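You operate a simulated robot arm through the tools that you are given. There is no shell and no other tool. Be economical: measure what you need, move in short steps, check, and stop when the job is done.

Carry out the task below with a simulated robot arm. There is one attempt and no reset: what you move stays moved.

Task
Press the mint leaves: tighten the thumbscrews crosswise, red, white, then blue and black.
Fine: each till its bar turns green; the bar on the leaf press must not turn orange.

The check looks at the end state, three seconds after you hand in, the way a careful person would. Anything else that was tipped, shoved, dropped, spilled or broken makes it a failure.

Robot
A 6-joint arm with a two-finger parallel gripper, fixed in place. Base frame: the origin is at the foot of the arm, x ahead of it, y to its left, z up. Lengths are in mm, angles in degrees, forces in N, time in s.
With the tool pointing down near the work surface it reaches from about 320 to 700 mm from the base axis. Its first joint turns from -166.0 to 166.0 degrees. Payload 4.1 kg.
The TCP is the grasp point between the finger pads, 23 mm short of the fingertips. In the tool frame z runs along the fingers and y along their closing line. Largest opening 94 mm; finger width 38, thickness 10; the body of the gripper, 54 by 96 mm, starts 39 mm behind the TCP.
Orientation is told as [roll, pitch, yaw] about the base's x, y, z axes, in that order, counted from this pose: with the fingers straight down and closing along the base's y, the tool's x points along the base's -x, its y along +y and its z along -z.

Tools
- The arm moves only by the tool arm_command. Its argument "targets" is a list of rows, each a list of 3 entries, a list of its own where there are three numbers: the turn, a rotation vector about the base's x, y, z in degrees, then the shift along the base's x, y, z in mm, then the opening, from 0 (shut) to 1 (fully open). In form: [[[wx, wy, wz], [dx, dy, dz], jaw], ...]. A call has 1 to 12 rows; each row shifts and turns the commanded pose from where the row before left it. Rows are played at 5 a second. More than 50 mm and 8.6 degrees between two rows, or a gripper value outside its range, and nothing of the call is played. Where a pose cannot be reached the arm comes as near as it can. A force on the tool above 40 N (or 10 N above the force at the start of the call, whichever is more), or a blocked arm, ends the call early, and 0.2 s more pass. Each finger travels about 45 mm/s and halts on what it meets, pressing with about 32 N; the grip force reading is that of the motor and also rises with nothing between the fingers. The clock runs only during rows and for 0.2 s after the last one: add rows that do not move to give the fingers time. The reply holds the time, the measured pose of the TCP, the force on the tool along the base axes, the opening and the grip force, in the units named above and with some noise.
- Cameras (640 x 400 px; columns grow to the right, rows downward): "scene" is fixed at [221.4, -500.2, 1619.8]; the picture's right is [0.97, -0.25, 0.00], its down [-0.16, -0.63, -0.76] and it looks along [0.19, 0.74, -0.65] (base axes); focal length 372 px, centre (320, 200). "wrist" rides on the gripper at [86, 16, -74] in the tool frame; the picture's right is [-0.18, 0.98, 0.00], its down [-0.58, -0.11, -0.81] and it looks along [-0.79, -0.15, 0.59] (tool axes); focal length 243 px, centre (320, 200). There is no depth. A picture from a camera that has moved, and an enlarged one, comes with that camera's place and axes in the base frame and with its lens.
- capture(camera): a new picture of that camera. No time passes.
- raise_lower(by): slides the trunk up (or, below 0, down) by that many mm; the arm rides with it, the base frame stays. It gives what a move gives, with no picture.
- enlarge(camera, box): a new picture of the part [left, top, right, bottom] of that camera's present view, enlarged. No time passes.
- sign_off(): hands the job in; it is judged then, once.

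Work in short steps. Places have to be worked out from the pictures, the camera data and where the tool is seen: move nearer, look again, correct. Check each grasp and each placing, and mend what went wrong. You have 120 turns and 68 pictures in all, those below and enlarged ones among them. Open the gripper and draw the arm clear of the work before you hand the job in, unless the task says otherwise; then end with one line.

The tools are called after ">>>" as name(argument=value, ...) on one line, values as JSON. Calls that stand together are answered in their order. arm_command: Moves the arm, as the interface text tells. Its arguments: {"type":"object","properties":{"targets":{"type":"array","items":{"type":"array"}}},"required":["targets"]} The other tools are called the same way: raise_lower (by) slides the trunk up or down; capture (camera) takes a picture; enlarge (camera, box) takes an enlarged picture of a part of a camera's view; sign_off () hands the job in.

At the start:

```text
t: 0.0
eef_pos: [312.2, 262.3, 1149.5]
tcp_rot: [0.0, -0.1, 0.1]
wrist_force: [0.3, 0.3, -0.8]
width: 94.0
grasp_force: 0.1
trunk travel left (down, up): [-500.0, 90.0]
```

scene: 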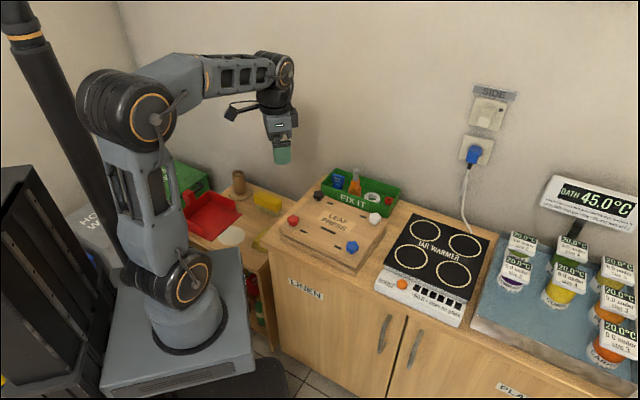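
wrist: 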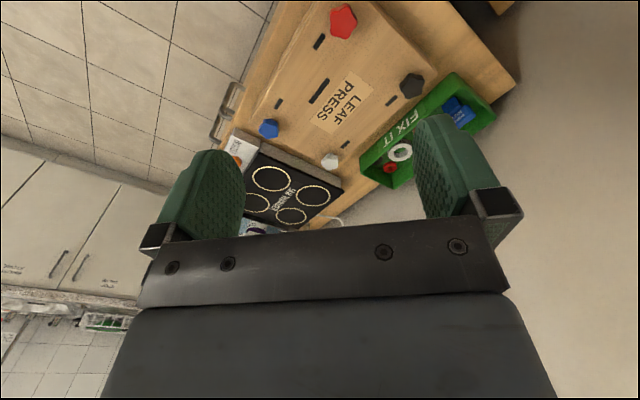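

I start with a closer look at the leaf press to find the screws and bars.

>>> enlarge(camera="scene", box=[260, 150, 420, 280])

>>> enlarge(camera="wrist", box=[220, 0, 480, 180])

```text
3.08 times, centred on (340, 215) of scene
camera zoom: at [221.4, -500.2, 1619.8], right [0.97, -0.25, 0.0], down [-0.16, -0.63, -0.76], along [0.19, 0.74, -0.65], focal length 1146 px, centre (258, 154)
```

zoom: 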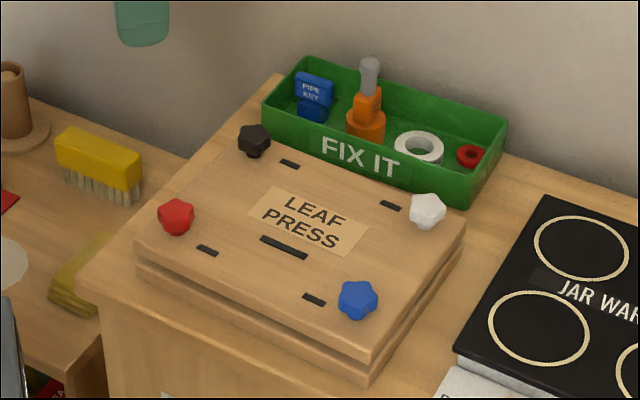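

```text
2.22 times, centred on (350, 90) of wrist
camera zoom: at [225.3, 279.1, 1223.2], right [0.18, 0.98, 0.0], down [0.58, -0.11, 0.81], along [0.79, -0.15, -0.59], focal length 539 px, centre (253, 444)
```

zoom: 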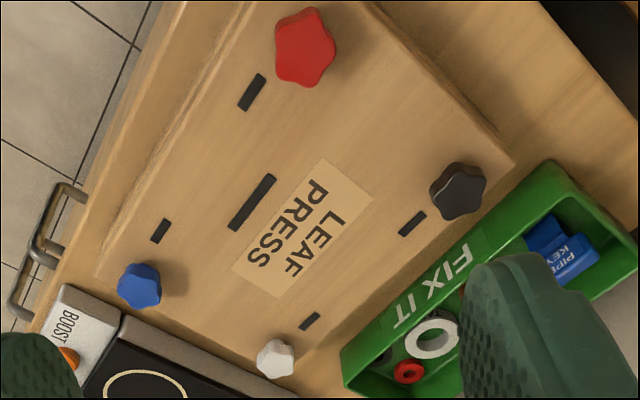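

The press lies rotated about 45°. Triangulating gives knobs near red (343,287), white (579,237), blue (479,143) and black (444,384), at z≈860. I move above red for a closer look.

>>> arm_command(targets=[[[0, 0, 0], [15, 12, -40], 1], [[0, 0, 0], [16, 13, -40], 1], [[0, 0, 0], [0, 0, -40], 1], [[0, 0, 0], [0, 0, -40], 1], [[0, 0, 0], [0, 0, -30], 0.7], [[0, 0, 0], [0, 0, 0], 0.7]])

>>> capture(camera="wrist")

>>> enlarge(camera="scene", box=[260, 150, 420, 280])

```text
t: 1.4
eef_pos: [343.5, 289.8, 959.9]
tcp_rot: [0.0, 0.0, 0.0]
wrist_force: [0.7, 1.1, 0.4]
width: 65.9
grasp_force: 0.0
trunk travel left (down, up): [-500.0, 90.0]
```

```text
63 pictures are left
camera wrist: at [256.7, 306.2, 1034.1], right [0.18, 0.98, 0.0], down [0.58, -0.11, 0.81], along [0.79, -0.15, -0.59], focal length 243 px, centre (320, 200)
```

wrist: 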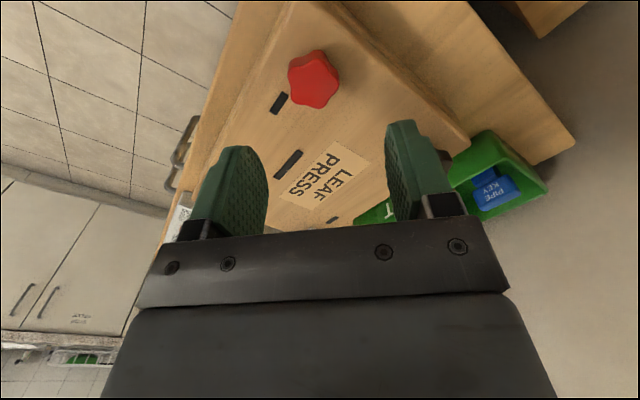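

```text
3.08 times, centred on (340, 215) of scene
camera zoom: at [221.4, -500.2, 1619.8], right [0.97, -0.25, 0.0], down [-0.16, -0.63, -0.76], along [0.19, 0.74, -0.65], focal length 1146 px, centre (258, 154)
```

zoom: 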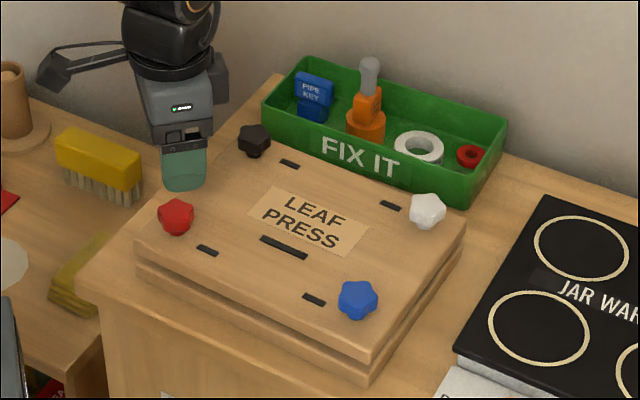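

Refined: knob centres z≈868, press top ≈849; red ≈(341,287). I'll pre-rotate +40° and descend open to TCP z≈877.

>>> arm_command(targets=[[[0, 0, 8], [-2, -3, 0], 0.7], [[0, 0, 8], [0, 0, 0], 0.7], [[0, 0, 8], [0, 0, 0], 0.7], [[0, 0, 8], [0, 0, 0], 0.7], [[0, 0, 8], [0, 0, 0], 0.7], [[0, 0, 0], [0, 0, -30], 0.7], [[0, 0, 0], [0, 0, -20], 0.7], [[0, 0, 0], [0, 0, 0], 0.7]])

>>> enlarge(camera="scene", box=[260, 150, 420, 280])

>>> capture(camera="wrist")

```text
t: 3.2
eef_pos: [342.0, 285.9, 909.2]
tcp_rot: [0.0, 0.0, 40.0]
wrist_force: [0.2, -0.5, -0.2]
width: 65.9
grasp_force: 0.1
trunk travel left (down, up): [-500.0, 90.0]
```

```text
3.08 times, centred on (340, 215) of scene
camera zoom: at [221.4, -500.2, 1619.8], right [0.97, -0.25, 0.0], down [-0.16, -0.63, -0.76], along [0.19, 0.74, -0.65], focal length 1146 px, centre (258, 154)
```

zoom: 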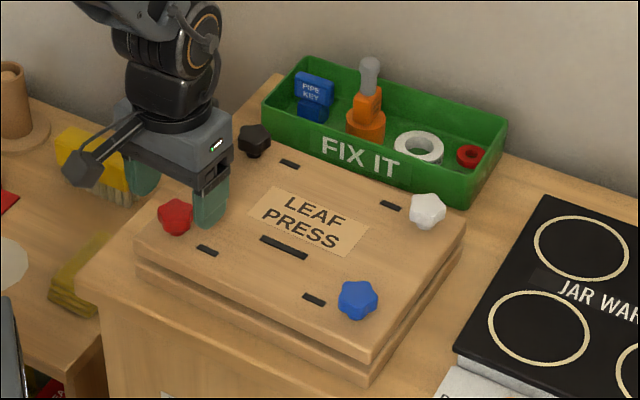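

```text
60 pictures are left
camera wrist: at [265.0, 242.8, 982.2], right [-0.49, 0.87, 0.0], down [0.52, 0.29, 0.81], along [0.7, 0.4, -0.59], focal length 243 px, centre (320, 200)
```

wrist: 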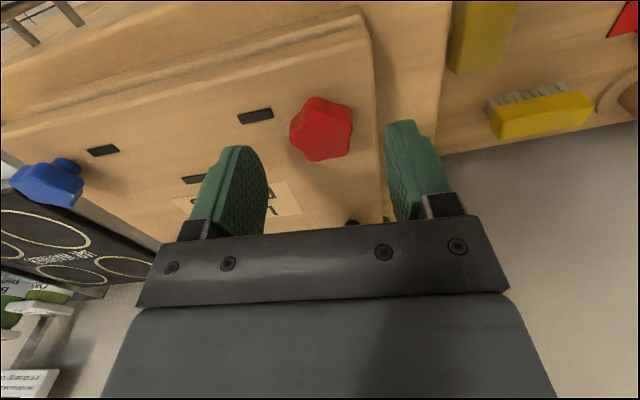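

Knob lies centred between the fingers at ≈(340,287). I descend 31 mm and close.

>>> arm_command(targets=[[[0, 0, 0], [-2, 1, -16], 0.7], [[0, 0, 0], [0, 0, -15], 0.7], [[0, 0, 0], [0, 0, 0], 0.2], [[0, 0, 0], [0, 0, 0], 0.2], [[0, 0, 0], [0, 0, 0], 0.2], [[0, 0, 0], [0, 0, 0], 0.2]])

>>> capture(camera="wrist")

```text
t: 4.6
eef_pos: [340.0, 285.3, 878.8]
tcp_rot: [0.0, 0.0, 40.1]
wrist_force: [1.6, -1.4, 0.5]
width: 33.2
grasp_force: 32.1
trunk travel left (down, up): [-500.0, 90.0]
```

```text
59 pictures are left
camera wrist: at [262.9, 243.1, 952.3], right [-0.49, 0.87, 0.0], down [0.52, 0.29, 0.81], along [0.7, 0.4, -0.59], focal length 243 px, centre (320, 200)
```

wrist: 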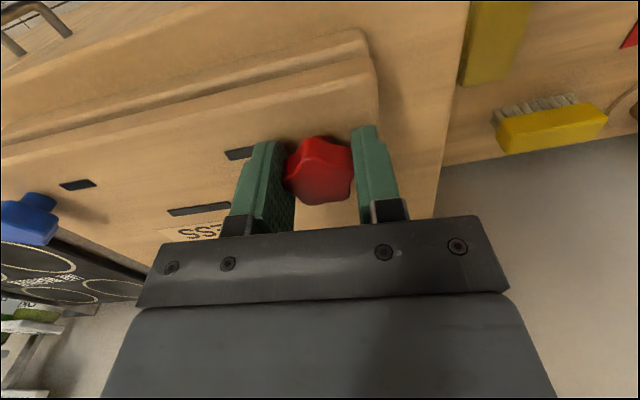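

Firm grip, width 33 mm. I turn clockwise 32° and look at the bars.

>>> arm_command(targets=[[[0, 0, -8], [0, 0, 0], 0.2], [[0, 0, -8], [0, 0, 0], 0.2], [[0, 0, -8], [0, 0, 0], 0.2], [[0, 0, -8], [0, 0, 0], 0.2]])

>>> capture(camera="wrist")

```text
t: 5.6
eef_pos: [338.7, 285.5, 879.1]
tcp_rot: [0.0, 0.1, 7.8]
wrist_force: [2.5, -0.7, 0.5]
width: 33.4
grasp_force: 32.2
trunk travel left (down, up): [-500.0, 90.0]
```

```text
58 pictures are left
camera wrist: at [251.9, 290.0, 952.3], right [0.05, 1.0, 0.0], down [0.59, -0.03, 0.81], along [0.81, -0.04, -0.59], focal length 243 px, centre (320, 200)
```

wrist: 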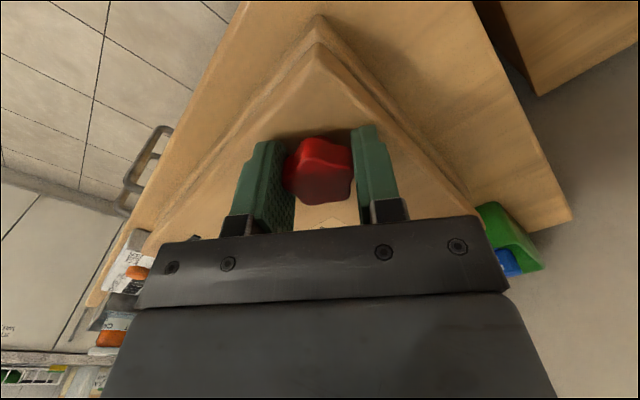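

The knob turned with the gripper. I check the bar in the scene view.

>>> enlarge(camera="scene", box=[280, 180, 400, 255])

```text
5.33 times, centred on (340, 218) of scene
camera zoom: at [221.4, -500.2, 1619.8], right [0.97, -0.25, 0.0], down [-0.16, -0.63, -0.76], along [0.19, 0.74, -0.65], focal length 1987 px, centre (213, 107)
```

zoom: 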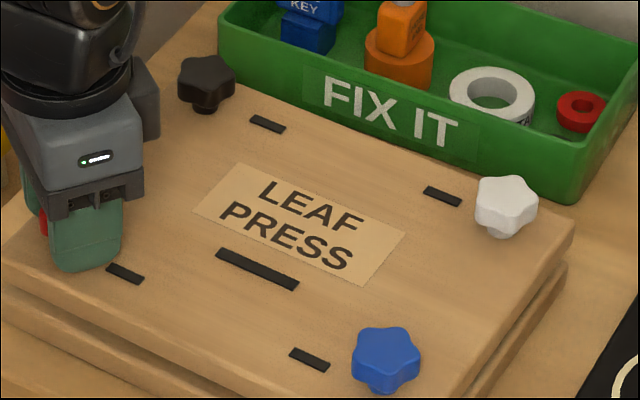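

Bar still dark. Another 40° clockwise, then look.

>>> arm_command(targets=[[[0, 0, -8], [0, 0, 0], 0.2], [[0, 0, -8], [0, 0, 0], 0.2], [[0, 0, -8], [0, 0, 0], 0.2], [[0, 0, -8], [0, 0, 0], 0.2], [[0, 0, -8], [0, 0, 0], 0.2]])

>>> enlarge(camera="scene", box=[280, 180, 400, 255])

```text
t: 6.8
eef_pos: [339.9, 285.8, 878.9]
tcp_rot: [-0.1, 0.0, -32.2]
wrist_force: [4.2, -4.7, 0.2]
width: 33.2
grasp_force: 31.9
trunk travel left (down, up): [-500.0, 90.0]
```

```text
5.33 times, centred on (340, 218) of scene
camera zoom: at [221.4, -500.2, 1619.8], right [0.97, -0.25, 0.0], down [-0.16, -0.63, -0.76], along [0.19, 0.74, -0.65], focal length 1987 px, centre (213, 107)
```

zoom: 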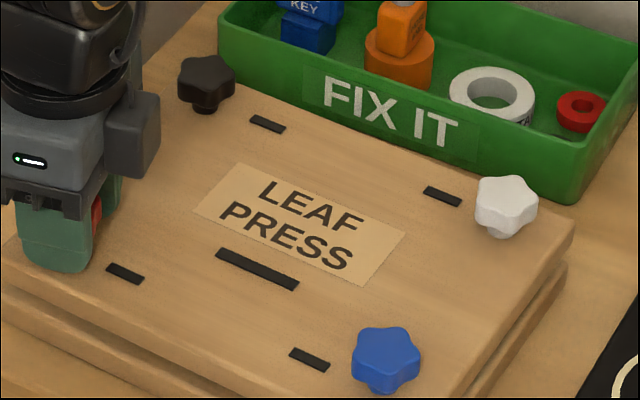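

Still dark. Another 40°.

>>> arm_command(targets=[[[0, 0, -8], [0, 0, 0], 0.2], [[0, 0, -8], [0, 0, 0], 0.2], [[0, 0, -8], [0, 0, 0], 0.2], [[0, 0, -8], [0, 0, 0], 0.2], [[0, 0, -8], [0, 0, 0], 0.2]])

>>> enlarge(camera="scene", box=[280, 180, 400, 255])

```text
t: 8.0
eef_pos: [339.7, 286.5, 878.4]
tcp_rot: [-0.1, -0.1, -72.1]
wrist_force: [1.4, -5.7, 0.1]
width: 33.0
grasp_force: 32.2
trunk travel left (down, up): [-500.0, 90.0]
```

```text
5.33 times, centred on (340, 218) of scene
camera zoom: at [221.4, -500.2, 1619.8], right [0.97, -0.25, 0.0], down [-0.16, -0.63, -0.76], along [0.19, 0.74, -0.65], focal length 1987 px, centre (213, 107)
```

zoom: 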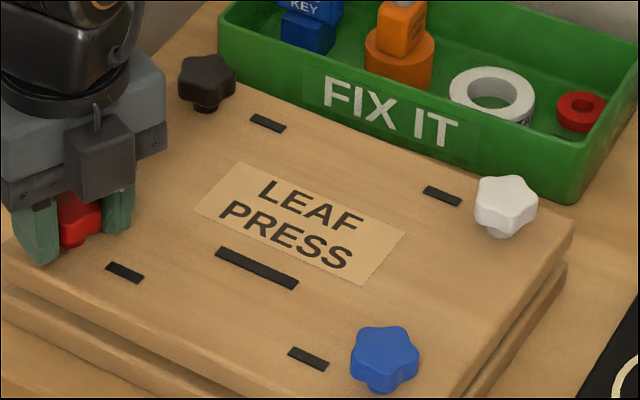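

The plate seems to shift slightly, so the screw is engaging. I continue with smaller steps: 24°.

>>> arm_command(targets=[[[0, 0, -8], [0, 0, 0], 0.2], [[0, 0, -8], [0, 0, 0], 0.2], [[0, 0, -8], [0, 0, 0], 0.2]])

>>> enlarge(camera="scene", box=[280, 180, 400, 255])

```text
t: 8.8
eef_pos: [339.1, 287.6, 877.8]
tcp_rot: [0.1, 0.2, -96.0]
wrist_force: [-1.2, 0.0, 3.1]
width: 33.8
grasp_force: 32.4
trunk travel left (down, up): [-500.0, 90.0]
```

```text
5.33 times, centred on (340, 218) of scene
camera zoom: at [221.4, -500.2, 1619.8], right [0.97, -0.25, 0.0], down [-0.16, -0.63, -0.76], along [0.19, 0.74, -0.65], focal length 1987 px, centre (213, 107)
```

zoom: 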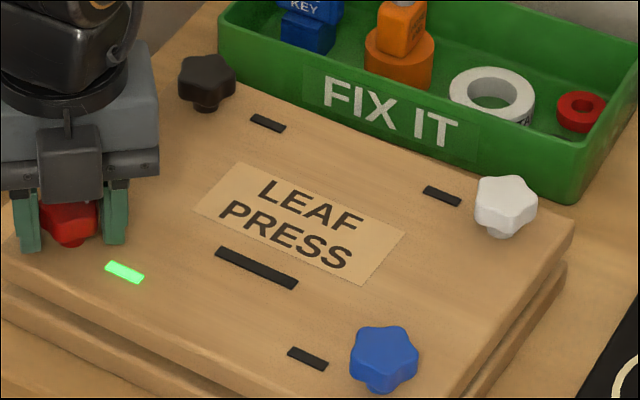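

Red is green, centre bar still dark. I release, rise, and travel to white while rotating back to yaw +40.

>>> arm_command(targets=[[[0, 0, 0], [0, 0, 0], 0.7], [[0, 0, 0], [0, 0, 0], 0.7], [[0, 0, 0], [0, 0, 0], 0.7], [[0, 0, 0], [0, 0, 40], 0.7], [[0, 0, 0], [0, 0, 40], 0.7], [[0, 0, 8], [15, -3, 0], 0.7], [[0, 0, 8], [15, -3, 0], 0.7], [[0, 0, 8], [15, -3, 0], 0.7], [[0, 0, 8], [15, -3, 0], 0.7], [[0, 0, 8], [15, -3, 0], 0.7], [[0, 0, 8], [15, -3, 0], 0.7], [[0, 0, 8], [15, -3, 0], 0.7]])

>>> arm_command(targets=[[[0, 0, 8], [15, -3, 0], 0.7], [[0, 0, 8], [15, -3, 0], 0.7], [[0, 0, 8], [15, -3, 0], 0.7], [[0, 0, 8], [15, -3, 0], 0.7], [[0, 0, 8], [15, -3, 0], 0.7], [[0, 0, 8], [15, -4, 0], 0.7], [[0, 0, 8], [15, -4, 0], 0.7], [[0, 0, 8], [15, -4, 0], 0.7], [[0, 0, 8], [11, -4, 0], 0.7], [[0, 0, 8], [0, 0, 0], 0.7], [[0, 0, 0], [0, 0, -25], 0.7], [[0, 0, 0], [0, 0, -20], 0.7]])

>>> capture(camera="wrist")

>>> enlarge(camera="scene", box=[280, 180, 400, 255])

```text
t: 11.4
eef_pos: [442.6, 264.9, 959.3]
tcp_rot: [0.0, 0.0, -39.9]
wrist_force: [0.1, -0.4, -1.0]
width: 65.7
grasp_force: 0.1
trunk travel left (down, up): [-500.0, 90.0]
```

```text
t: 14.0
eef_pos: [575.2, 233.7, 915.6]
tcp_rot: [0.0, 0.0, 40.1]
wrist_force: [0.3, -0.2, 0.0]
width: 65.6
grasp_force: 0.3
trunk travel left (down, up): [-500.0, 90.0]
```

```text
53 pictures are left
camera wrist: at [497.8, 191.3, 988.3], right [-0.49, 0.87, 0.0], down [0.52, 0.29, 0.81], along [0.7, 0.4, -0.59], focal length 243 px, centre (320, 200)
```

wrist: 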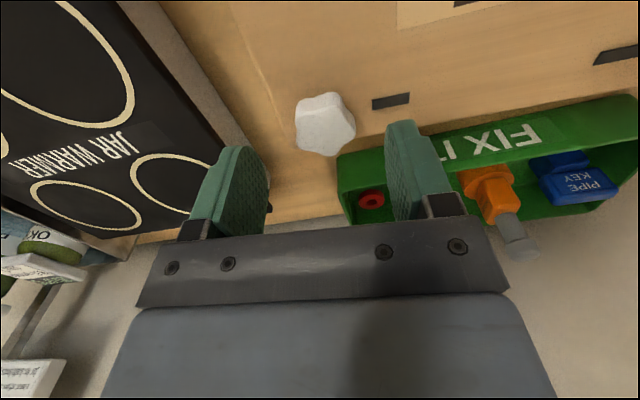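

```text
5.33 times, centred on (340, 218) of scene
camera zoom: at [221.4, -500.2, 1619.8], right [0.97, -0.25, 0.0], down [-0.16, -0.63, -0.76], along [0.19, 0.74, -0.65], focal length 1987 px, centre (213, 107)
```

zoom: 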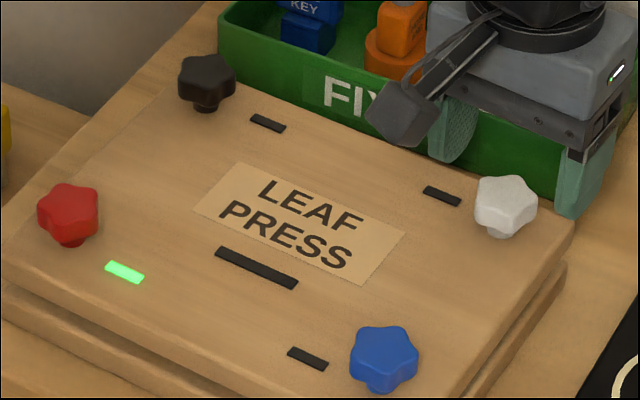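

White refined to ≈(572,237); box wall is well clear. Descend and grip.

>>> arm_command(targets=[[[0, 0, 0], [-3, 3, -18], 0.7], [[0, 0, 0], [0, 0, -20], 0.7], [[0, 0, 0], [0, 0, 0], 0.2], [[0, 0, 0], [0, 0, 0], 0.2], [[0, 0, 0], [0, 0, 0], 0.2], [[0, 0, 0], [0, 0, 0], 0.2]])

>>> capture(camera="wrist")

```text
t: 15.4
eef_pos: [573.3, 236.8, 877.3]
tcp_rot: [-0.1, -0.3, 40.0]
wrist_force: [6.5, 0.0, 21.8]
width: 32.9
grasp_force: 32.2
trunk travel left (down, up): [-500.0, 90.0]
```

```text
51 pictures are left
camera wrist: at [496.1, 193.4, 950.3], right [-0.49, 0.87, 0.0], down [0.51, 0.29, 0.81], along [0.71, 0.4, -0.59], focal length 243 px, centre (320, 200)
```

wrist: 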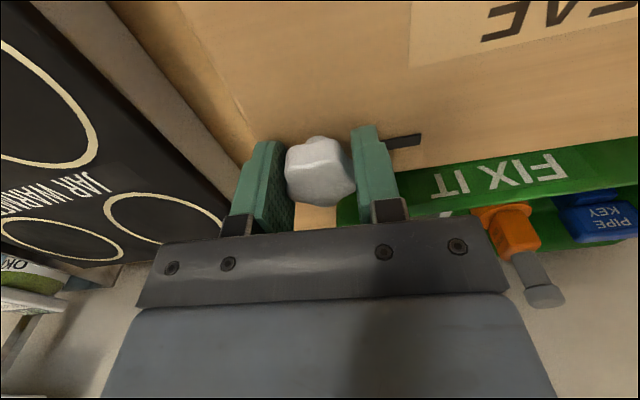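

There's a 22 N upward force: tips touch the slightly raised plate. I open, raise 3 mm, and regrip.

>>> arm_command(targets=[[[0, 0, 0], [0, 0, 0], 0.45], [[0, 0, 0], [0, 0, 3], 0.45], [[0, 0, 0], [0, 0, 0], 0.45], [[0, 0, 0], [0, 0, 0], 0.2], [[0, 0, 0], [0, 0, 0], 0.2], [[0, 0, 0], [0, 0, 0], 0.2]])

```text
t: 16.8
eef_pos: [572.0, 234.8, 877.2]
tcp_rot: [0.0, 0.2, 39.9]
wrist_force: [-0.7, -8.2, 0.5]
width: 32.8
grasp_force: 31.5
trunk travel left (down, up): [-500.0, 90.0]
```

Vertical force gone. Turn clockwise 96°, then check.

>>> arm_command(targets=[[[0, 0, -8], [0, 0, 0], 0.2], [[0, 0, -8], [0, 0, 0], 0.2], [[0, 0, -8], [0, 0, 0], 0.2], [[0, 0, -8], [0, 0, 0], 0.2], [[0, 0, -8], [0, 0, 0], 0.2], [[0, 0, -8], [0, 0, 0], 0.2], [[0, 0, -8], [0, 0, 0], 0.2], [[0, 0, -8], [0, 0, 0], 0.2], [[0, 0, -8], [0, 0, 0], 0.2], [[0, 0, -8], [0, 0, 0], 0.2]])

>>> enlarge(camera="scene", box=[280, 180, 400, 255])

```text
t: 19.0
eef_pos: [571.7, 236.7, 878.2]
tcp_rot: [-0.2, 0.0, -40.2]
wrist_force: [-1.8, 0.8, -0.6]
width: 32.9
grasp_force: 31.8
trunk travel left (down, up): [-500.0, 90.0]
```

```text
5.33 times, centred on (340, 218) of scene
camera zoom: at [221.4, -500.2, 1619.8], right [0.97, -0.25, 0.0], down [-0.16, -0.63, -0.76], along [0.19, 0.74, -0.65], focal length 1987 px, centre (213, 107)
```

zoom: 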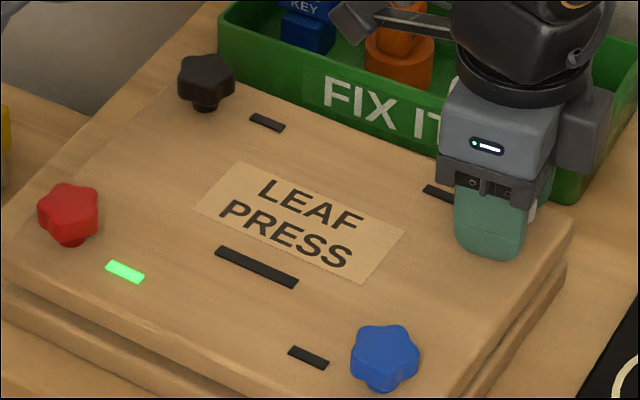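

80° turned; bar partly visible and dark. Add 32°.

>>> arm_command(targets=[[[0, 0, -8], [0, 0, 0], 0.2], [[0, 0, -8], [0, 0, 0], 0.2], [[0, 0, -8], [0, 0, 0], 0.2], [[0, 0, -8], [0, 0, 0], 0.2]])

>>> enlarge(camera="scene", box=[280, 180, 400, 255])

```text
t: 20.0
eef_pos: [572.3, 236.6, 879.7]
tcp_rot: [0.1, 0.0, -72.2]
wrist_force: [1.7, -1.1, -0.9]
width: 33.6
grasp_force: 32.1
trunk travel left (down, up): [-500.0, 90.0]
```

```text
5.33 times, centred on (340, 218) of scene
camera zoom: at [221.4, -500.2, 1619.8], right [0.97, -0.25, 0.0], down [-0.16, -0.63, -0.76], along [0.19, 0.74, -0.65], focal length 1987 px, centre (213, 107)
```

zoom: 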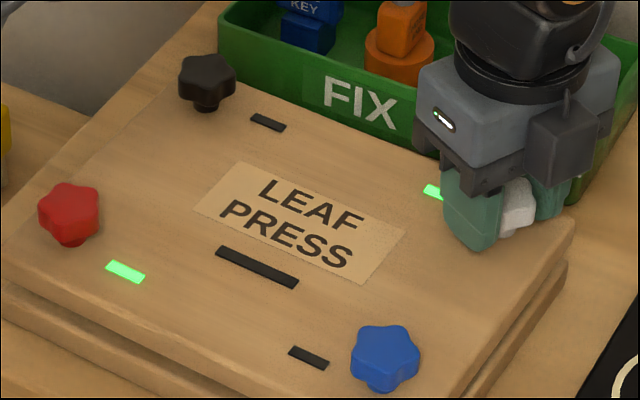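

White is green. Release, rise and move to blue while rotating back to yaw +40.

>>> arm_command(targets=[[[0, 0, 0], [0, 0, 0], 0.7], [[0, 0, 0], [0, 0, 0], 0.7], [[0, 0, 0], [0, 0, 0], 0.7], [[0, 0, 0], [0, 0, 40], 0.7], [[0, 0, 0], [0, 0, 40], 0.7], [[0, 0, 8], [-7, -7, 0], 0.7], [[0, 0, 8], [-7, -7, 0], 0.7], [[0, 0, 8], [-7, -7, 0], 0.7], [[0, 0, 8], [-7, -7, 0], 0.7], [[0, 0, 8], [-7, -7, 0], 0.7], [[0, 0, 8], [-7, -7, 0], 0.7], [[0, 0, 8], [-7, -7, 0], 0.7]])

>>> arm_command(targets=[[[0, 0, 8], [-7, -7, 0], 0.7], [[0, 0, 8], [-7, -7, 0], 0.7], [[0, 0, 8], [-7, -7, 0], 0.7], [[0, 0, 8], [-7, -7, 0], 0.7], [[0, 0, 8], [-7, -7, 0], 0.7], [[0, 0, 8], [-7, -7, 0], 0.7], [[0, 0, 8], [-6, -5, 0], 0.7], [[0, 0, 0], [0, 0, -25], 0.7], [[0, 0, 0], [0, 0, -20], 0.7]])

>>> capture(camera="wrist")

>>> enlarge(camera="scene", box=[280, 180, 400, 255])

```text
t: 22.6
eef_pos: [523.0, 190.5, 958.4]
tcp_rot: [0.0, 0.0, -15.9]
wrist_force: [-0.2, 0.4, -0.1]
width: 65.9
grasp_force: 0.1
trunk travel left (down, up): [-500.0, 90.0]
```

```text
t: 24.6
eef_pos: [475.7, 140.7, 912.7]
tcp_rot: [0.0, 0.0, 39.9]
wrist_force: [0.0, -0.5, -0.3]
width: 66.1
grasp_force: 0.0
trunk travel left (down, up): [-500.0, 90.0]
```

```text
48 pictures are left
camera wrist: at [398.8, 97.2, 986.2], right [-0.49, 0.87, 0.0], down [0.52, 0.29, 0.81], along [0.7, 0.4, -0.59], focal length 243 px, centre (320, 200)
```

wrist: 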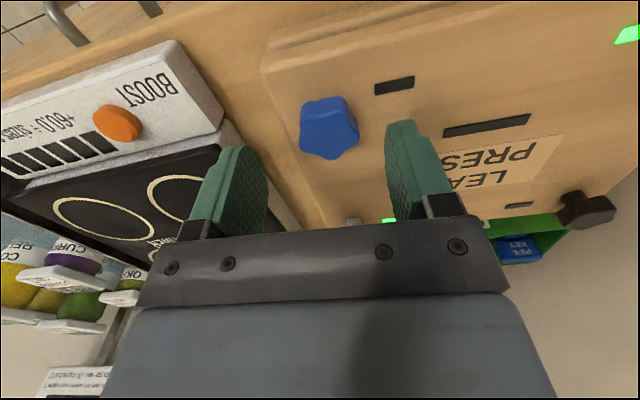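

```text
5.33 times, centred on (340, 218) of scene
camera zoom: at [221.4, -500.2, 1619.8], right [0.97, -0.25, 0.0], down [-0.16, -0.63, -0.76], along [0.19, 0.74, -0.65], focal length 1987 px, centre (213, 107)
```

zoom: 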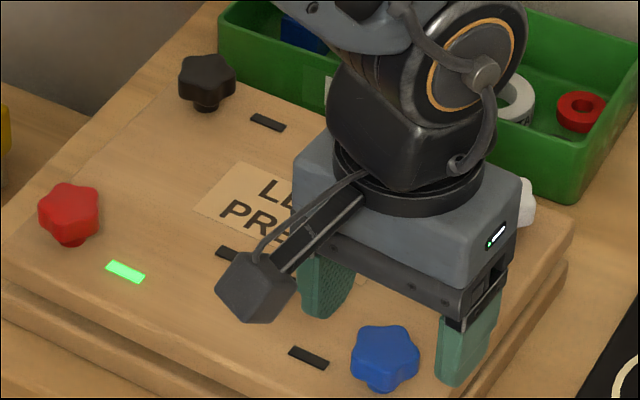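

Blue refined to ≈(474,145). Descend to TCP z≈880 and grip.

>>> arm_command(targets=[[[0, 0, 0], [-2, 4, -16], 0.7], [[0, 0, 0], [0, 0, -17], 0.7], [[0, 0, 0], [0, 0, 0], 0.2], [[0, 0, 0], [0, 0, 0], 0.2], [[0, 0, 0], [0, 0, 0], 0.2], [[0, 0, 0], [0, 0, 0], 0.2]])

>>> capture(camera="wrist")

```text
t: 26.0
eef_pos: [472.8, 144.2, 880.9]
tcp_rot: [-0.1, 0.0, 40.0]
wrist_force: [2.1, -4.4, 0.2]
width: 32.6
grasp_force: 31.5
trunk travel left (down, up): [-500.0, 90.0]
```

```text
46 pictures are left
camera wrist: at [396.6, 101.1, 954.3], right [-0.49, 0.87, 0.0], down [0.52, 0.29, 0.81], along [0.7, 0.4, -0.59], focal length 243 px, centre (320, 200)
```

wrist: 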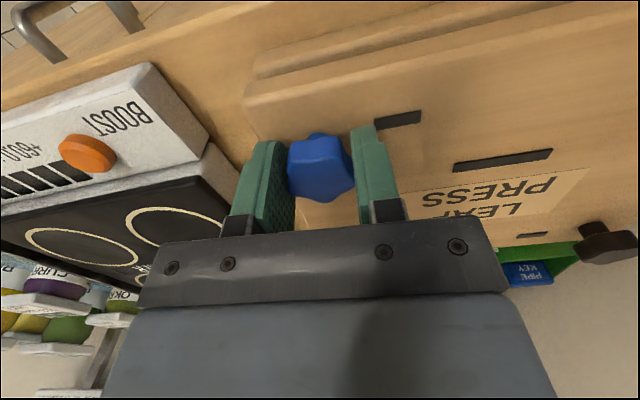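

Good grip. Turn 64° clockwise and check.

>>> arm_command(targets=[[[0, 0, -8], [0, 0, 0], 0.2], [[0, 0, -8], [0, 0, 0], 0.2], [[0, 0, -8], [0, 0, 0], 0.2], [[0, 0, -8], [0, 0, 0], 0.2], [[0, 0, -8], [0, 0, 0], 0.2], [[0, 0, -8], [0, 0, 0], 0.2], [[0, 0, -8], [0, 0, 0], 0.2], [[0, 0, -8], [0, 0, 0], 0.2]])

>>> enlarge(camera="scene", box=[280, 180, 400, 255])

```text
t: 27.8
eef_pos: [472.6, 144.0, 879.5]
tcp_rot: [0.1, -0.1, -24.2]
wrist_force: [4.8, -4.8, 13.4]
width: 32.6
grasp_force: 31.9
trunk travel left (down, up): [-500.0, 90.0]
```

```text
5.33 times, centred on (340, 218) of scene
camera zoom: at [221.4, -500.2, 1619.8], right [0.97, -0.25, 0.0], down [-0.16, -0.63, -0.76], along [0.19, 0.74, -0.65], focal length 1987 px, centre (213, 107)
```

zoom: 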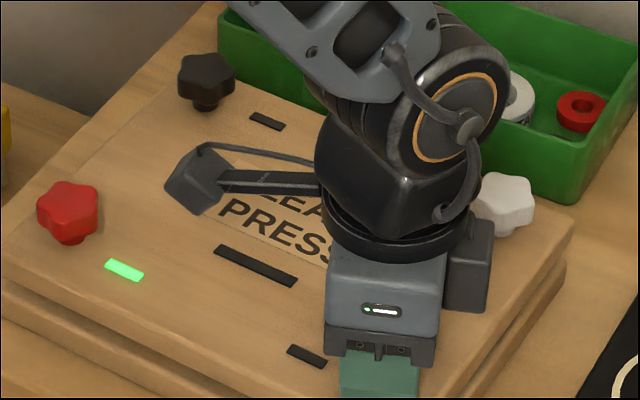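

Still dark, with a small upward force of 13 N. I continue 16° with a 1 mm lift and check.

>>> arm_command(targets=[[[0, 0, -8], [0, 0, 0.5], 0.2], [[0, 0, -8], [0, 0, 0.5], 0.2]])

>>> enlarge(camera="scene", box=[280, 180, 400, 255])

```text
t: 28.4
eef_pos: [473.6, 145.1, 880.4]
tcp_rot: [0.0, 0.1, -40.1]
wrist_force: [3.5, -2.8, -0.7]
width: 32.6
grasp_force: 32.3
trunk travel left (down, up): [-500.0, 90.0]
```

```text
5.33 times, centred on (340, 218) of scene
camera zoom: at [221.4, -500.2, 1619.8], right [0.97, -0.25, 0.0], down [-0.16, -0.63, -0.76], along [0.19, 0.74, -0.65], focal length 1987 px, centre (213, 107)
```

zoom: 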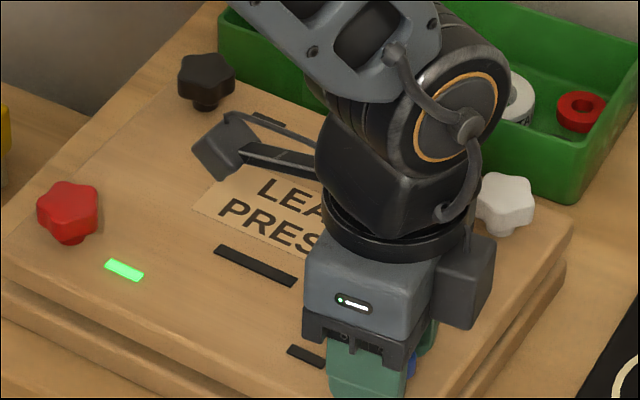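

Still dark (left end visible). Another 16°.

>>> arm_command(targets=[[[0, 0, -8], [0, 0, 0], 0.2], [[0, 0, -8], [0, 0, 0], 0.2]])

>>> enlarge(camera="scene", box=[280, 180, 400, 255])

```text
t: 29.0
eef_pos: [471.7, 145.3, 881.2]
tcp_rot: [-0.2, 0.2, -56.2]
wrist_force: [3.9, -5.0, 0.3]
width: 32.5
grasp_force: 32.0
trunk travel left (down, up): [-500.0, 90.0]
```

```text
5.33 times, centred on (340, 218) of scene
camera zoom: at [221.4, -500.2, 1619.8], right [0.97, -0.25, 0.0], down [-0.16, -0.63, -0.76], along [0.19, 0.74, -0.65], focal length 1987 px, centre (213, 107)
```

zoom: 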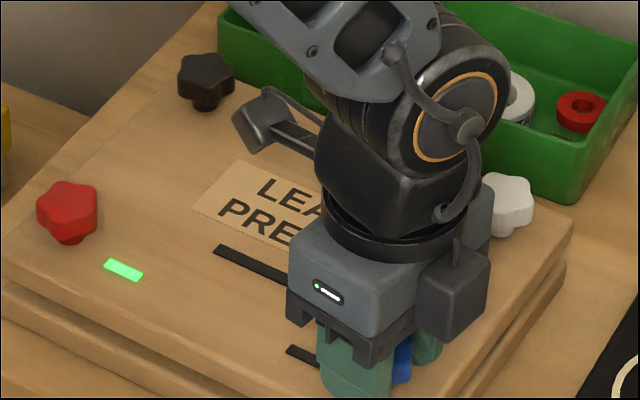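

Turned 96°, still dark. Another 16°.

>>> arm_command(targets=[[[0, 0, -8], [0, 0, 0], 0.2], [[0, 0, -8], [0, 0, 0], 0.2]])

>>> enlarge(camera="scene", box=[280, 180, 400, 255])

```text
t: 29.6
eef_pos: [473.0, 145.3, 880.6]
tcp_rot: [-0.2, 0.1, -72.1]
wrist_force: [0.2, -2.1, 0.8]
width: 32.3
grasp_force: 32.1
trunk travel left (down, up): [-500.0, 90.0]
```

```text
5.33 times, centred on (340, 218) of scene
camera zoom: at [221.4, -500.2, 1619.8], right [0.97, -0.25, 0.0], down [-0.16, -0.63, -0.76], along [0.19, 0.74, -0.65], focal length 1987 px, centre (213, 107)
```

zoom: 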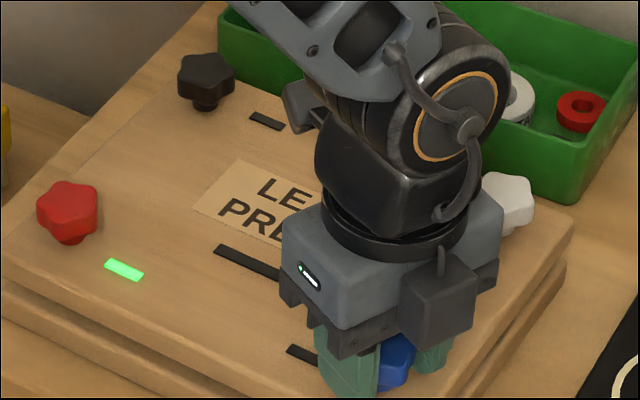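

112° and dark. 16° more.

>>> arm_command(targets=[[[0, 0, -8], [0, 0, 0], 0.2], [[0, 0, -8], [0, 0, 0], 0.2]])

>>> enlarge(camera="scene", box=[280, 180, 400, 255])

```text
t: 30.2
eef_pos: [473.8, 145.5, 880.1]
tcp_rot: [0.0, 0.0, -88.1]
wrist_force: [0.0, -2.1, -0.1]
width: 32.6
grasp_force: 32.0
trunk travel left (down, up): [-500.0, 90.0]
```

```text
5.33 times, centred on (340, 218) of scene
camera zoom: at [221.4, -500.2, 1619.8], right [0.97, -0.25, 0.0], down [-0.16, -0.63, -0.76], along [0.19, 0.74, -0.65], focal length 1987 px, centre (213, 107)
```

zoom: 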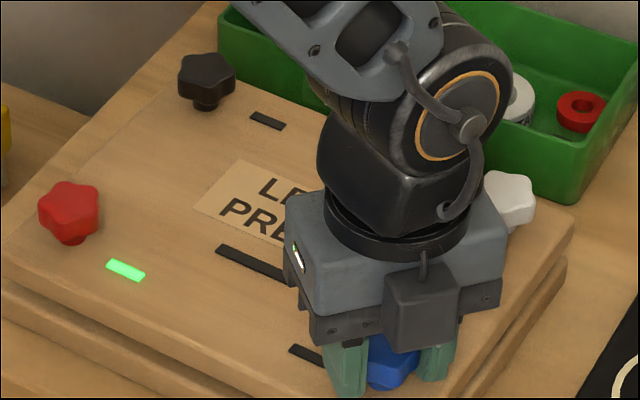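

128°, dark. 16° more.

>>> arm_command(targets=[[[0, 0, -8], [0, 0, 0], 0.2], [[0, 0, -8], [0, 0, 0], 0.2]])

>>> enlarge(camera="scene", box=[280, 180, 400, 255])

```text
t: 30.8
eef_pos: [474.1, 145.4, 881.8]
tcp_rot: [-0.1, 0.0, -104.1]
wrist_force: [-0.1, -3.0, 0.2]
width: 32.2
grasp_force: 31.8
trunk travel left (down, up): [-500.0, 90.0]
```

```text
5.33 times, centred on (340, 218) of scene
camera zoom: at [221.4, -500.2, 1619.8], right [0.97, -0.25, 0.0], down [-0.16, -0.63, -0.76], along [0.19, 0.74, -0.65], focal length 1987 px, centre (213, 107)
```

zoom: 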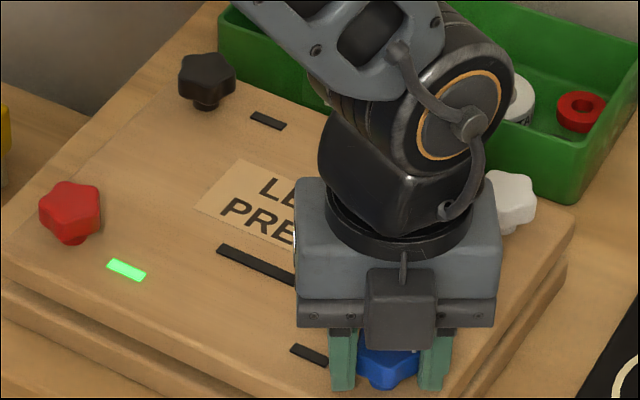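

144°, dark; the knob follows the fingers. Continue 16°.

>>> arm_command(targets=[[[0, 0, -8], [0, 0, 0], 0.2], [[0, 0, -8], [0, 0, 0], 0.2]])

>>> enlarge(camera="scene", box=[280, 180, 400, 255])

```text
t: 31.4
eef_pos: [473.0, 144.6, 881.0]
tcp_rot: [-0.1, -0.1, -120.0]
wrist_force: [-1.8, -3.6, -0.6]
width: 32.5
grasp_force: 32.2
trunk travel left (down, up): [-500.0, 90.0]
```

```text
5.33 times, centred on (340, 218) of scene
camera zoom: at [221.4, -500.2, 1619.8], right [0.97, -0.25, 0.0], down [-0.16, -0.63, -0.76], along [0.19, 0.74, -0.65], focal length 1987 px, centre (213, 107)
```

zoom: 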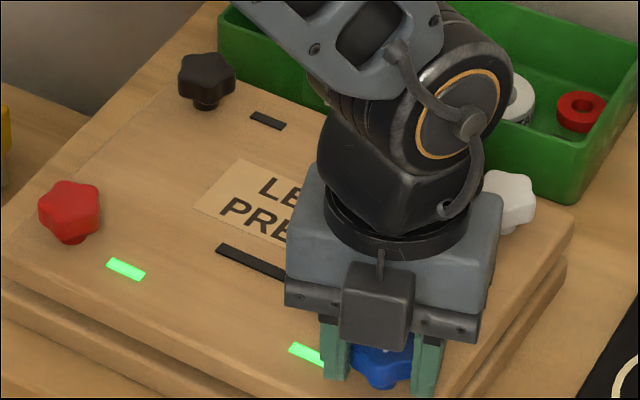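

Blue is green. Release, rise and travel to black (≈(440,380)), rotating back to yaw +40.

>>> arm_command(targets=[[[0, 0, 0], [0, 0, 0], 0.7], [[0, 0, 0], [0, 0, 0], 0.7], [[0, 0, 0], [0, 0, 0], 0.7], [[0, 0, 0], [0, 0, 40], 0.7], [[0, 0, 0], [0, 0, 40], 0.7], [[0, 0, 8], [-2, 12, 0], 0.7], [[0, 0, 8], [-2, 12, 0], 0.7], [[0, 0, 8], [-2, 12, 0], 0.7], [[0, 0, 8], [-2, 12, 0], 0.7], [[0, 0, 8], [-2, 12, 0], 0.7], [[0, 0, 8], [-2, 12, 0], 0.7], [[0, 0, 8], [-2, 12, 0], 0.7]])

>>> arm_command(targets=[[[0, 0, 8], [-1, 12, 0], 0.7], [[0, 0, 8], [-1, 12, 0], 0.7], [[0, 0, 8], [-1, 12, 0], 0.7], [[0, 0, 8], [-1, 12, 0], 0.7], [[0, 0, 8], [-1, 12, 0], 0.7], [[0, 0, 8], [-1, 12, 0], 0.7], [[0, 0, 8], [-2, 12, 0], 0.7], [[0, 0, 8], [-2, 12, 0], 0.7], [[0, 0, 8], [-2, 12, 0], 0.7], [[0, 0, 8], [-2, 12, 0], 0.7], [[0, 0, 8], [-2, 12, 0], 0.7], [[0, 0, 8], [-2, 12, 0], 0.7]])

>>> arm_command(targets=[[[0, 0, 8], [-2, 7, 0], 0.7], [[0, 0, 0], [0, 0, -20], 0.7], [[0, 0, 0], [0, 0, -20], 0.7]])

>>> capture(camera="wrist")

>>> enlarge(camera="scene", box=[280, 180, 400, 255])

```text
t: 34.0
eef_pos: [459.2, 228.4, 961.5]
tcp_rot: [0.0, -0.1, -64.0]
wrist_force: [-0.3, 0.1, -0.3]
width: 65.8
grasp_force: 0.0
trunk travel left (down, up): [-500.0, 90.0]
```

```text
t: 36.6
eef_pos: [441.3, 373.4, 960.9]
tcp_rot: [0.0, 0.0, 32.1]
wrist_force: [-0.9, -0.3, 0.4]
width: 65.7
grasp_force: 0.1
trunk travel left (down, up): [-500.0, 90.0]
```

```text
t: 37.4
eef_pos: [438.2, 378.8, 919.8]
tcp_rot: [0.0, 0.0, 40.0]
wrist_force: [-0.2, -0.3, 0.4]
width: 65.7
grasp_force: 0.0
trunk travel left (down, up): [-500.0, 90.0]
```

```text
38 pictures are left
camera wrist: at [362.2, 336.8, 994.5], right [-0.49, 0.87, 0.0], down [0.52, 0.29, 0.81], along [0.7, 0.4, -0.59], focal length 243 px, centre (320, 200)
```

wrist: 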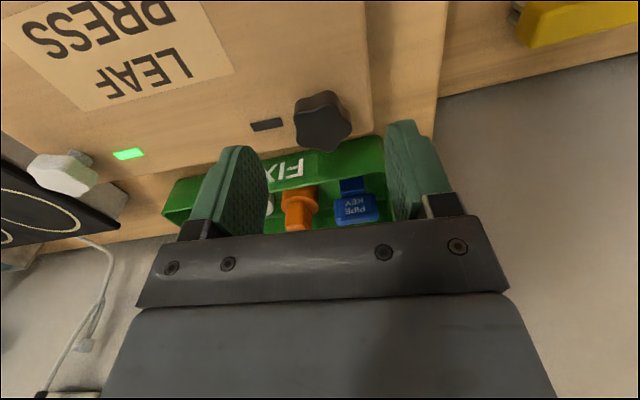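

```text
5.33 times, centred on (340, 218) of scene
camera zoom: at [221.4, -500.2, 1619.8], right [0.97, -0.25, 0.0], down [-0.16, -0.63, -0.76], along [0.19, 0.74, -0.65], focal length 1987 px, centre (213, 107)
```

zoom: 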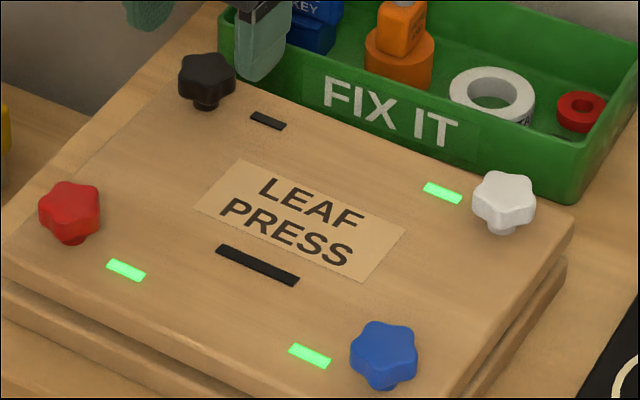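

Three green, centre dark. Black at ≈(439,383); descend and grip.

>>> arm_command(targets=[[[0, 0, 0], [0, 4, -19], 0.7], [[0, 0, 0], [0, 0, -19], 0.7], [[0, 0, 0], [0, 0, 0], 0.2], [[0, 0, 0], [0, 0, 0], 0.2], [[0, 0, 0], [0, 0, 0], 0.2], [[0, 0, 0], [0, 0, 0], 0.2]])

>>> capture(camera="wrist")

```text
t: 38.8
eef_pos: [439.2, 383.9, 883.3]
tcp_rot: [-0.1, 0.1, 39.9]
wrist_force: [5.9, -10.2, 0.2]
width: 33.3
grasp_force: 31.8
trunk travel left (down, up): [-500.0, 90.0]
```

```text
36 pictures are left
camera wrist: at [362.6, 340.8, 957.3], right [-0.49, 0.87, 0.0], down [0.52, 0.29, 0.81], along [0.7, 0.4, -0.59], focal length 243 px, centre (320, 200)
```

wrist: 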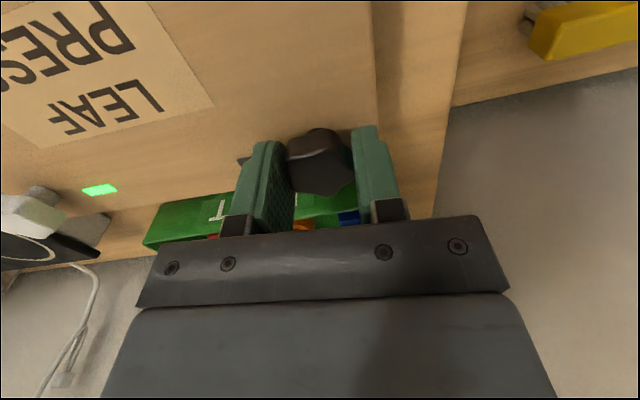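

Gripped. Turn 64° and check.

>>> arm_command(targets=[[[0, 0, -8], [0, 0, 0], 0.2], [[0, 0, -8], [0, 0, 0], 0.2], [[0, 0, -8], [0, 0, 0], 0.2], [[0, 0, -8], [0, 0, 0], 0.2], [[0, 0, -8], [0, 0, 0], 0.2], [[0, 0, -8], [0, 0, 0], 0.2], [[0, 0, -8], [0, 0, 0], 0.2], [[0, 0, -8], [0, 0, 0], 0.2]])

>>> enlarge(camera="scene", box=[280, 180, 400, 255])

```text
t: 40.6
eef_pos: [438.7, 383.0, 882.7]
tcp_rot: [0.0, -0.1, -24.2]
wrist_force: [2.9, -9.5, 4.1]
width: 33.2
grasp_force: 31.8
trunk travel left (down, up): [-500.0, 90.0]
```

```text
5.33 times, centred on (340, 218) of scene
camera zoom: at [221.4, -500.2, 1619.8], right [0.97, -0.25, 0.0], down [-0.16, -0.63, -0.76], along [0.19, 0.74, -0.65], focal length 1987 px, centre (213, 107)
```

zoom: 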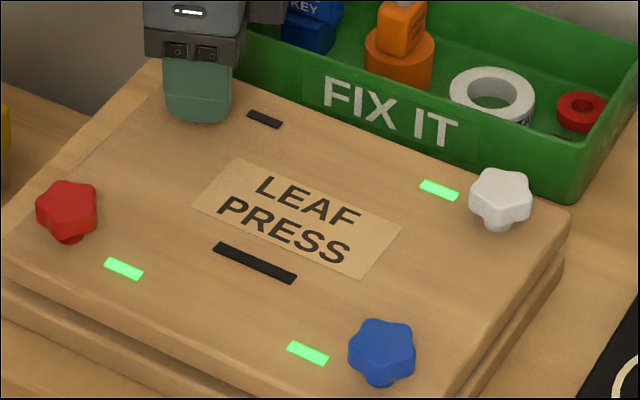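

The press shifts by ~1–2 mm under a 9 N side force, so I ease 1.5 mm in −y and turn another 24°.

>>> arm_command(targets=[[[0, 0, -8], [0.5, -1.5, 0], 0.2], [[0, 0, -8], [0, 0, 0], 0.2], [[0, 0, -8], [0, 0, 0], 0.2]])

>>> enlarge(camera="scene", box=[280, 180, 400, 255])

```text
t: 41.4
eef_pos: [438.7, 381.7, 883.7]
tcp_rot: [0.1, 0.0, -48.1]
wrist_force: [-1.3, -1.9, 3.7]
width: 33.6
grasp_force: 31.8
trunk travel left (down, up): [-500.0, 90.0]
```

```text
5.33 times, centred on (340, 218) of scene
camera zoom: at [221.4, -500.2, 1619.8], right [0.97, -0.25, 0.0], down [-0.16, -0.63, -0.76], along [0.19, 0.74, -0.65], focal length 1987 px, centre (213, 107)
```

zoom: 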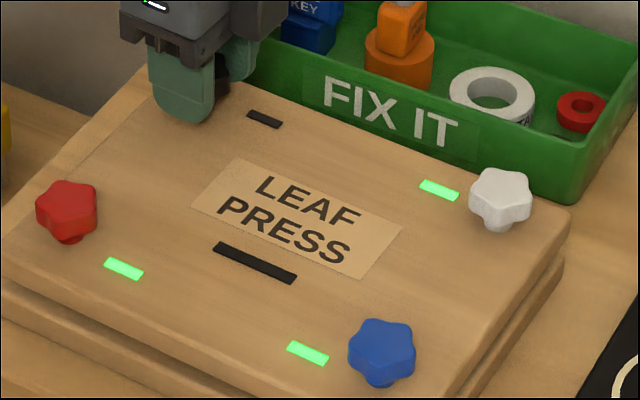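

Side force is low now; 88° turned, still dark. Another 24°.

>>> arm_command(targets=[[[0, 0, -8], [0, 0, 0], 0.2], [[0, 0, -8], [0, 0, 0], 0.2], [[0, 0, -8], [0, 0, 0], 0.2]])

>>> enlarge(camera="scene", box=[280, 180, 400, 255])

```text
t: 42.2
eef_pos: [437.7, 382.4, 883.6]
tcp_rot: [0.0, 0.0, -72.2]
wrist_force: [-10.6, -5.6, 5.1]
width: 33.3
grasp_force: 32.1
trunk travel left (down, up): [-500.0, 90.0]
```

```text
5.33 times, centred on (340, 218) of scene
camera zoom: at [221.4, -500.2, 1619.8], right [0.97, -0.25, 0.0], down [-0.16, -0.63, -0.76], along [0.19, 0.74, -0.65], focal length 1987 px, centre (213, 107)
```

zoom: 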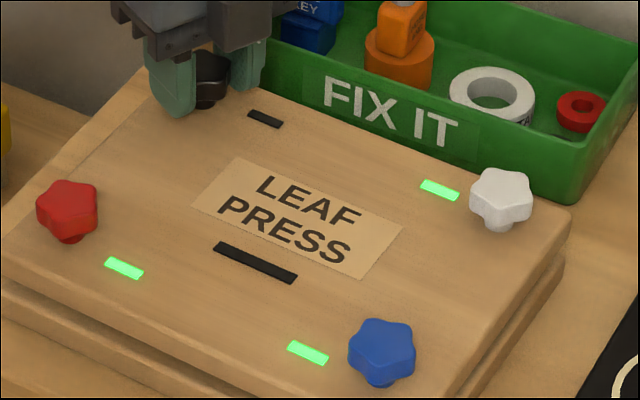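

Force now −10.6 in x, so I ease −1.5 mm in x and −0.7 in y, turning 16° more.

>>> arm_command(targets=[[[0, 0, -8], [-1.5, -0.7, 0], 0.2], [[0, 0, -8], [0, 0, 0], 0.2]])

>>> enlarge(camera="scene", box=[280, 180, 400, 255])

```text
t: 42.8
eef_pos: [437.8, 382.5, 883.3]
tcp_rot: [0.0, 0.2, -88.1]
wrist_force: [-7.4, -1.6, 1.1]
width: 33.6
grasp_force: 32.0
trunk travel left (down, up): [-500.0, 90.0]
```

```text
5.33 times, centred on (340, 218) of scene
camera zoom: at [221.4, -500.2, 1619.8], right [0.97, -0.25, 0.0], down [-0.16, -0.63, -0.76], along [0.19, 0.74, -0.65], focal length 1987 px, centre (213, 107)
```

zoom: 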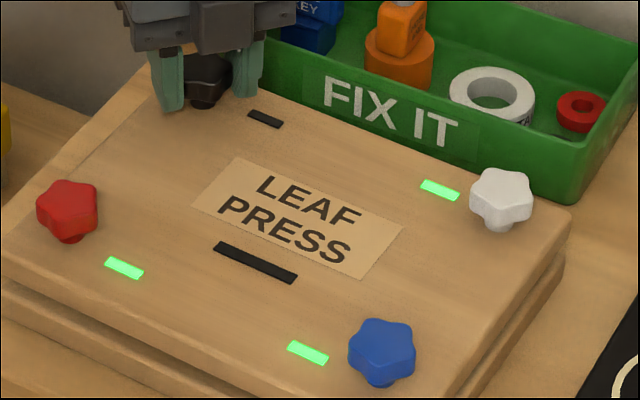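

128°, still dark. Another 16° with slight −x easing.

>>> arm_command(targets=[[[0, 0, -8], [-0.7, 0, 0], 0.2], [[0, 0, -8], [0, 0, 0], 0.2]])

>>> enlarge(camera="scene", box=[280, 180, 400, 255])

```text
t: 43.4
eef_pos: [438.2, 381.5, 883.1]
tcp_rot: [0.2, 0.1, -104.2]
wrist_force: [0.1, 1.5, 5.6]
width: 33.7
grasp_force: 32.4
trunk travel left (down, up): [-500.0, 90.0]
```

```text
5.33 times, centred on (340, 218) of scene
camera zoom: at [221.4, -500.2, 1619.8], right [0.97, -0.25, 0.0], down [-0.16, -0.63, -0.76], along [0.19, 0.74, -0.65], focal length 1987 px, centre (213, 107)
```

zoom: 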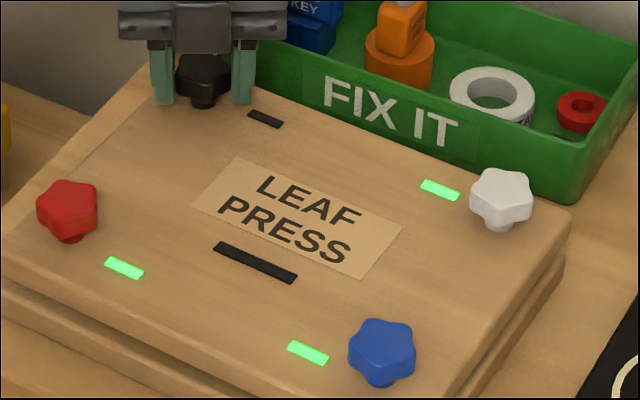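

144°, still dark. Another 16°.

>>> arm_command(targets=[[[0, 0, -8], [0, 0, 0], 0.2], [[0, 0, -8], [0, 0, 0], 0.2]])

>>> enlarge(camera="scene", box=[280, 180, 400, 255])

```text
t: 44.0
eef_pos: [436.6, 381.1, 884.0]
tcp_rot: [0.0, 0.0, -120.1]
wrist_force: [-1.1, 2.9, 0.2]
width: 33.4
grasp_force: 32.5
trunk travel left (down, up): [-500.0, 90.0]
```

```text
5.33 times, centred on (340, 218) of scene
camera zoom: at [221.4, -500.2, 1619.8], right [0.97, -0.25, 0.0], down [-0.16, -0.63, -0.76], along [0.19, 0.74, -0.65], focal length 1987 px, centre (213, 107)
```

zoom: 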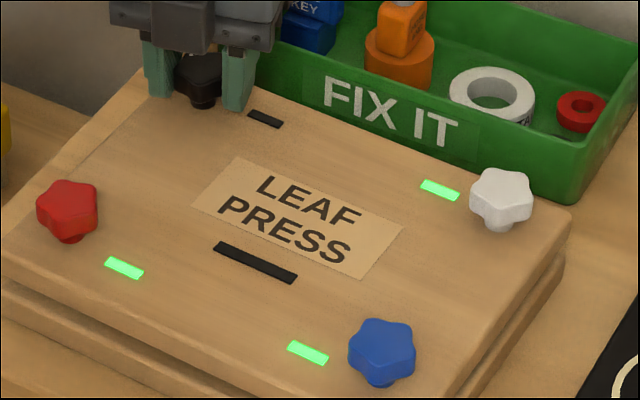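

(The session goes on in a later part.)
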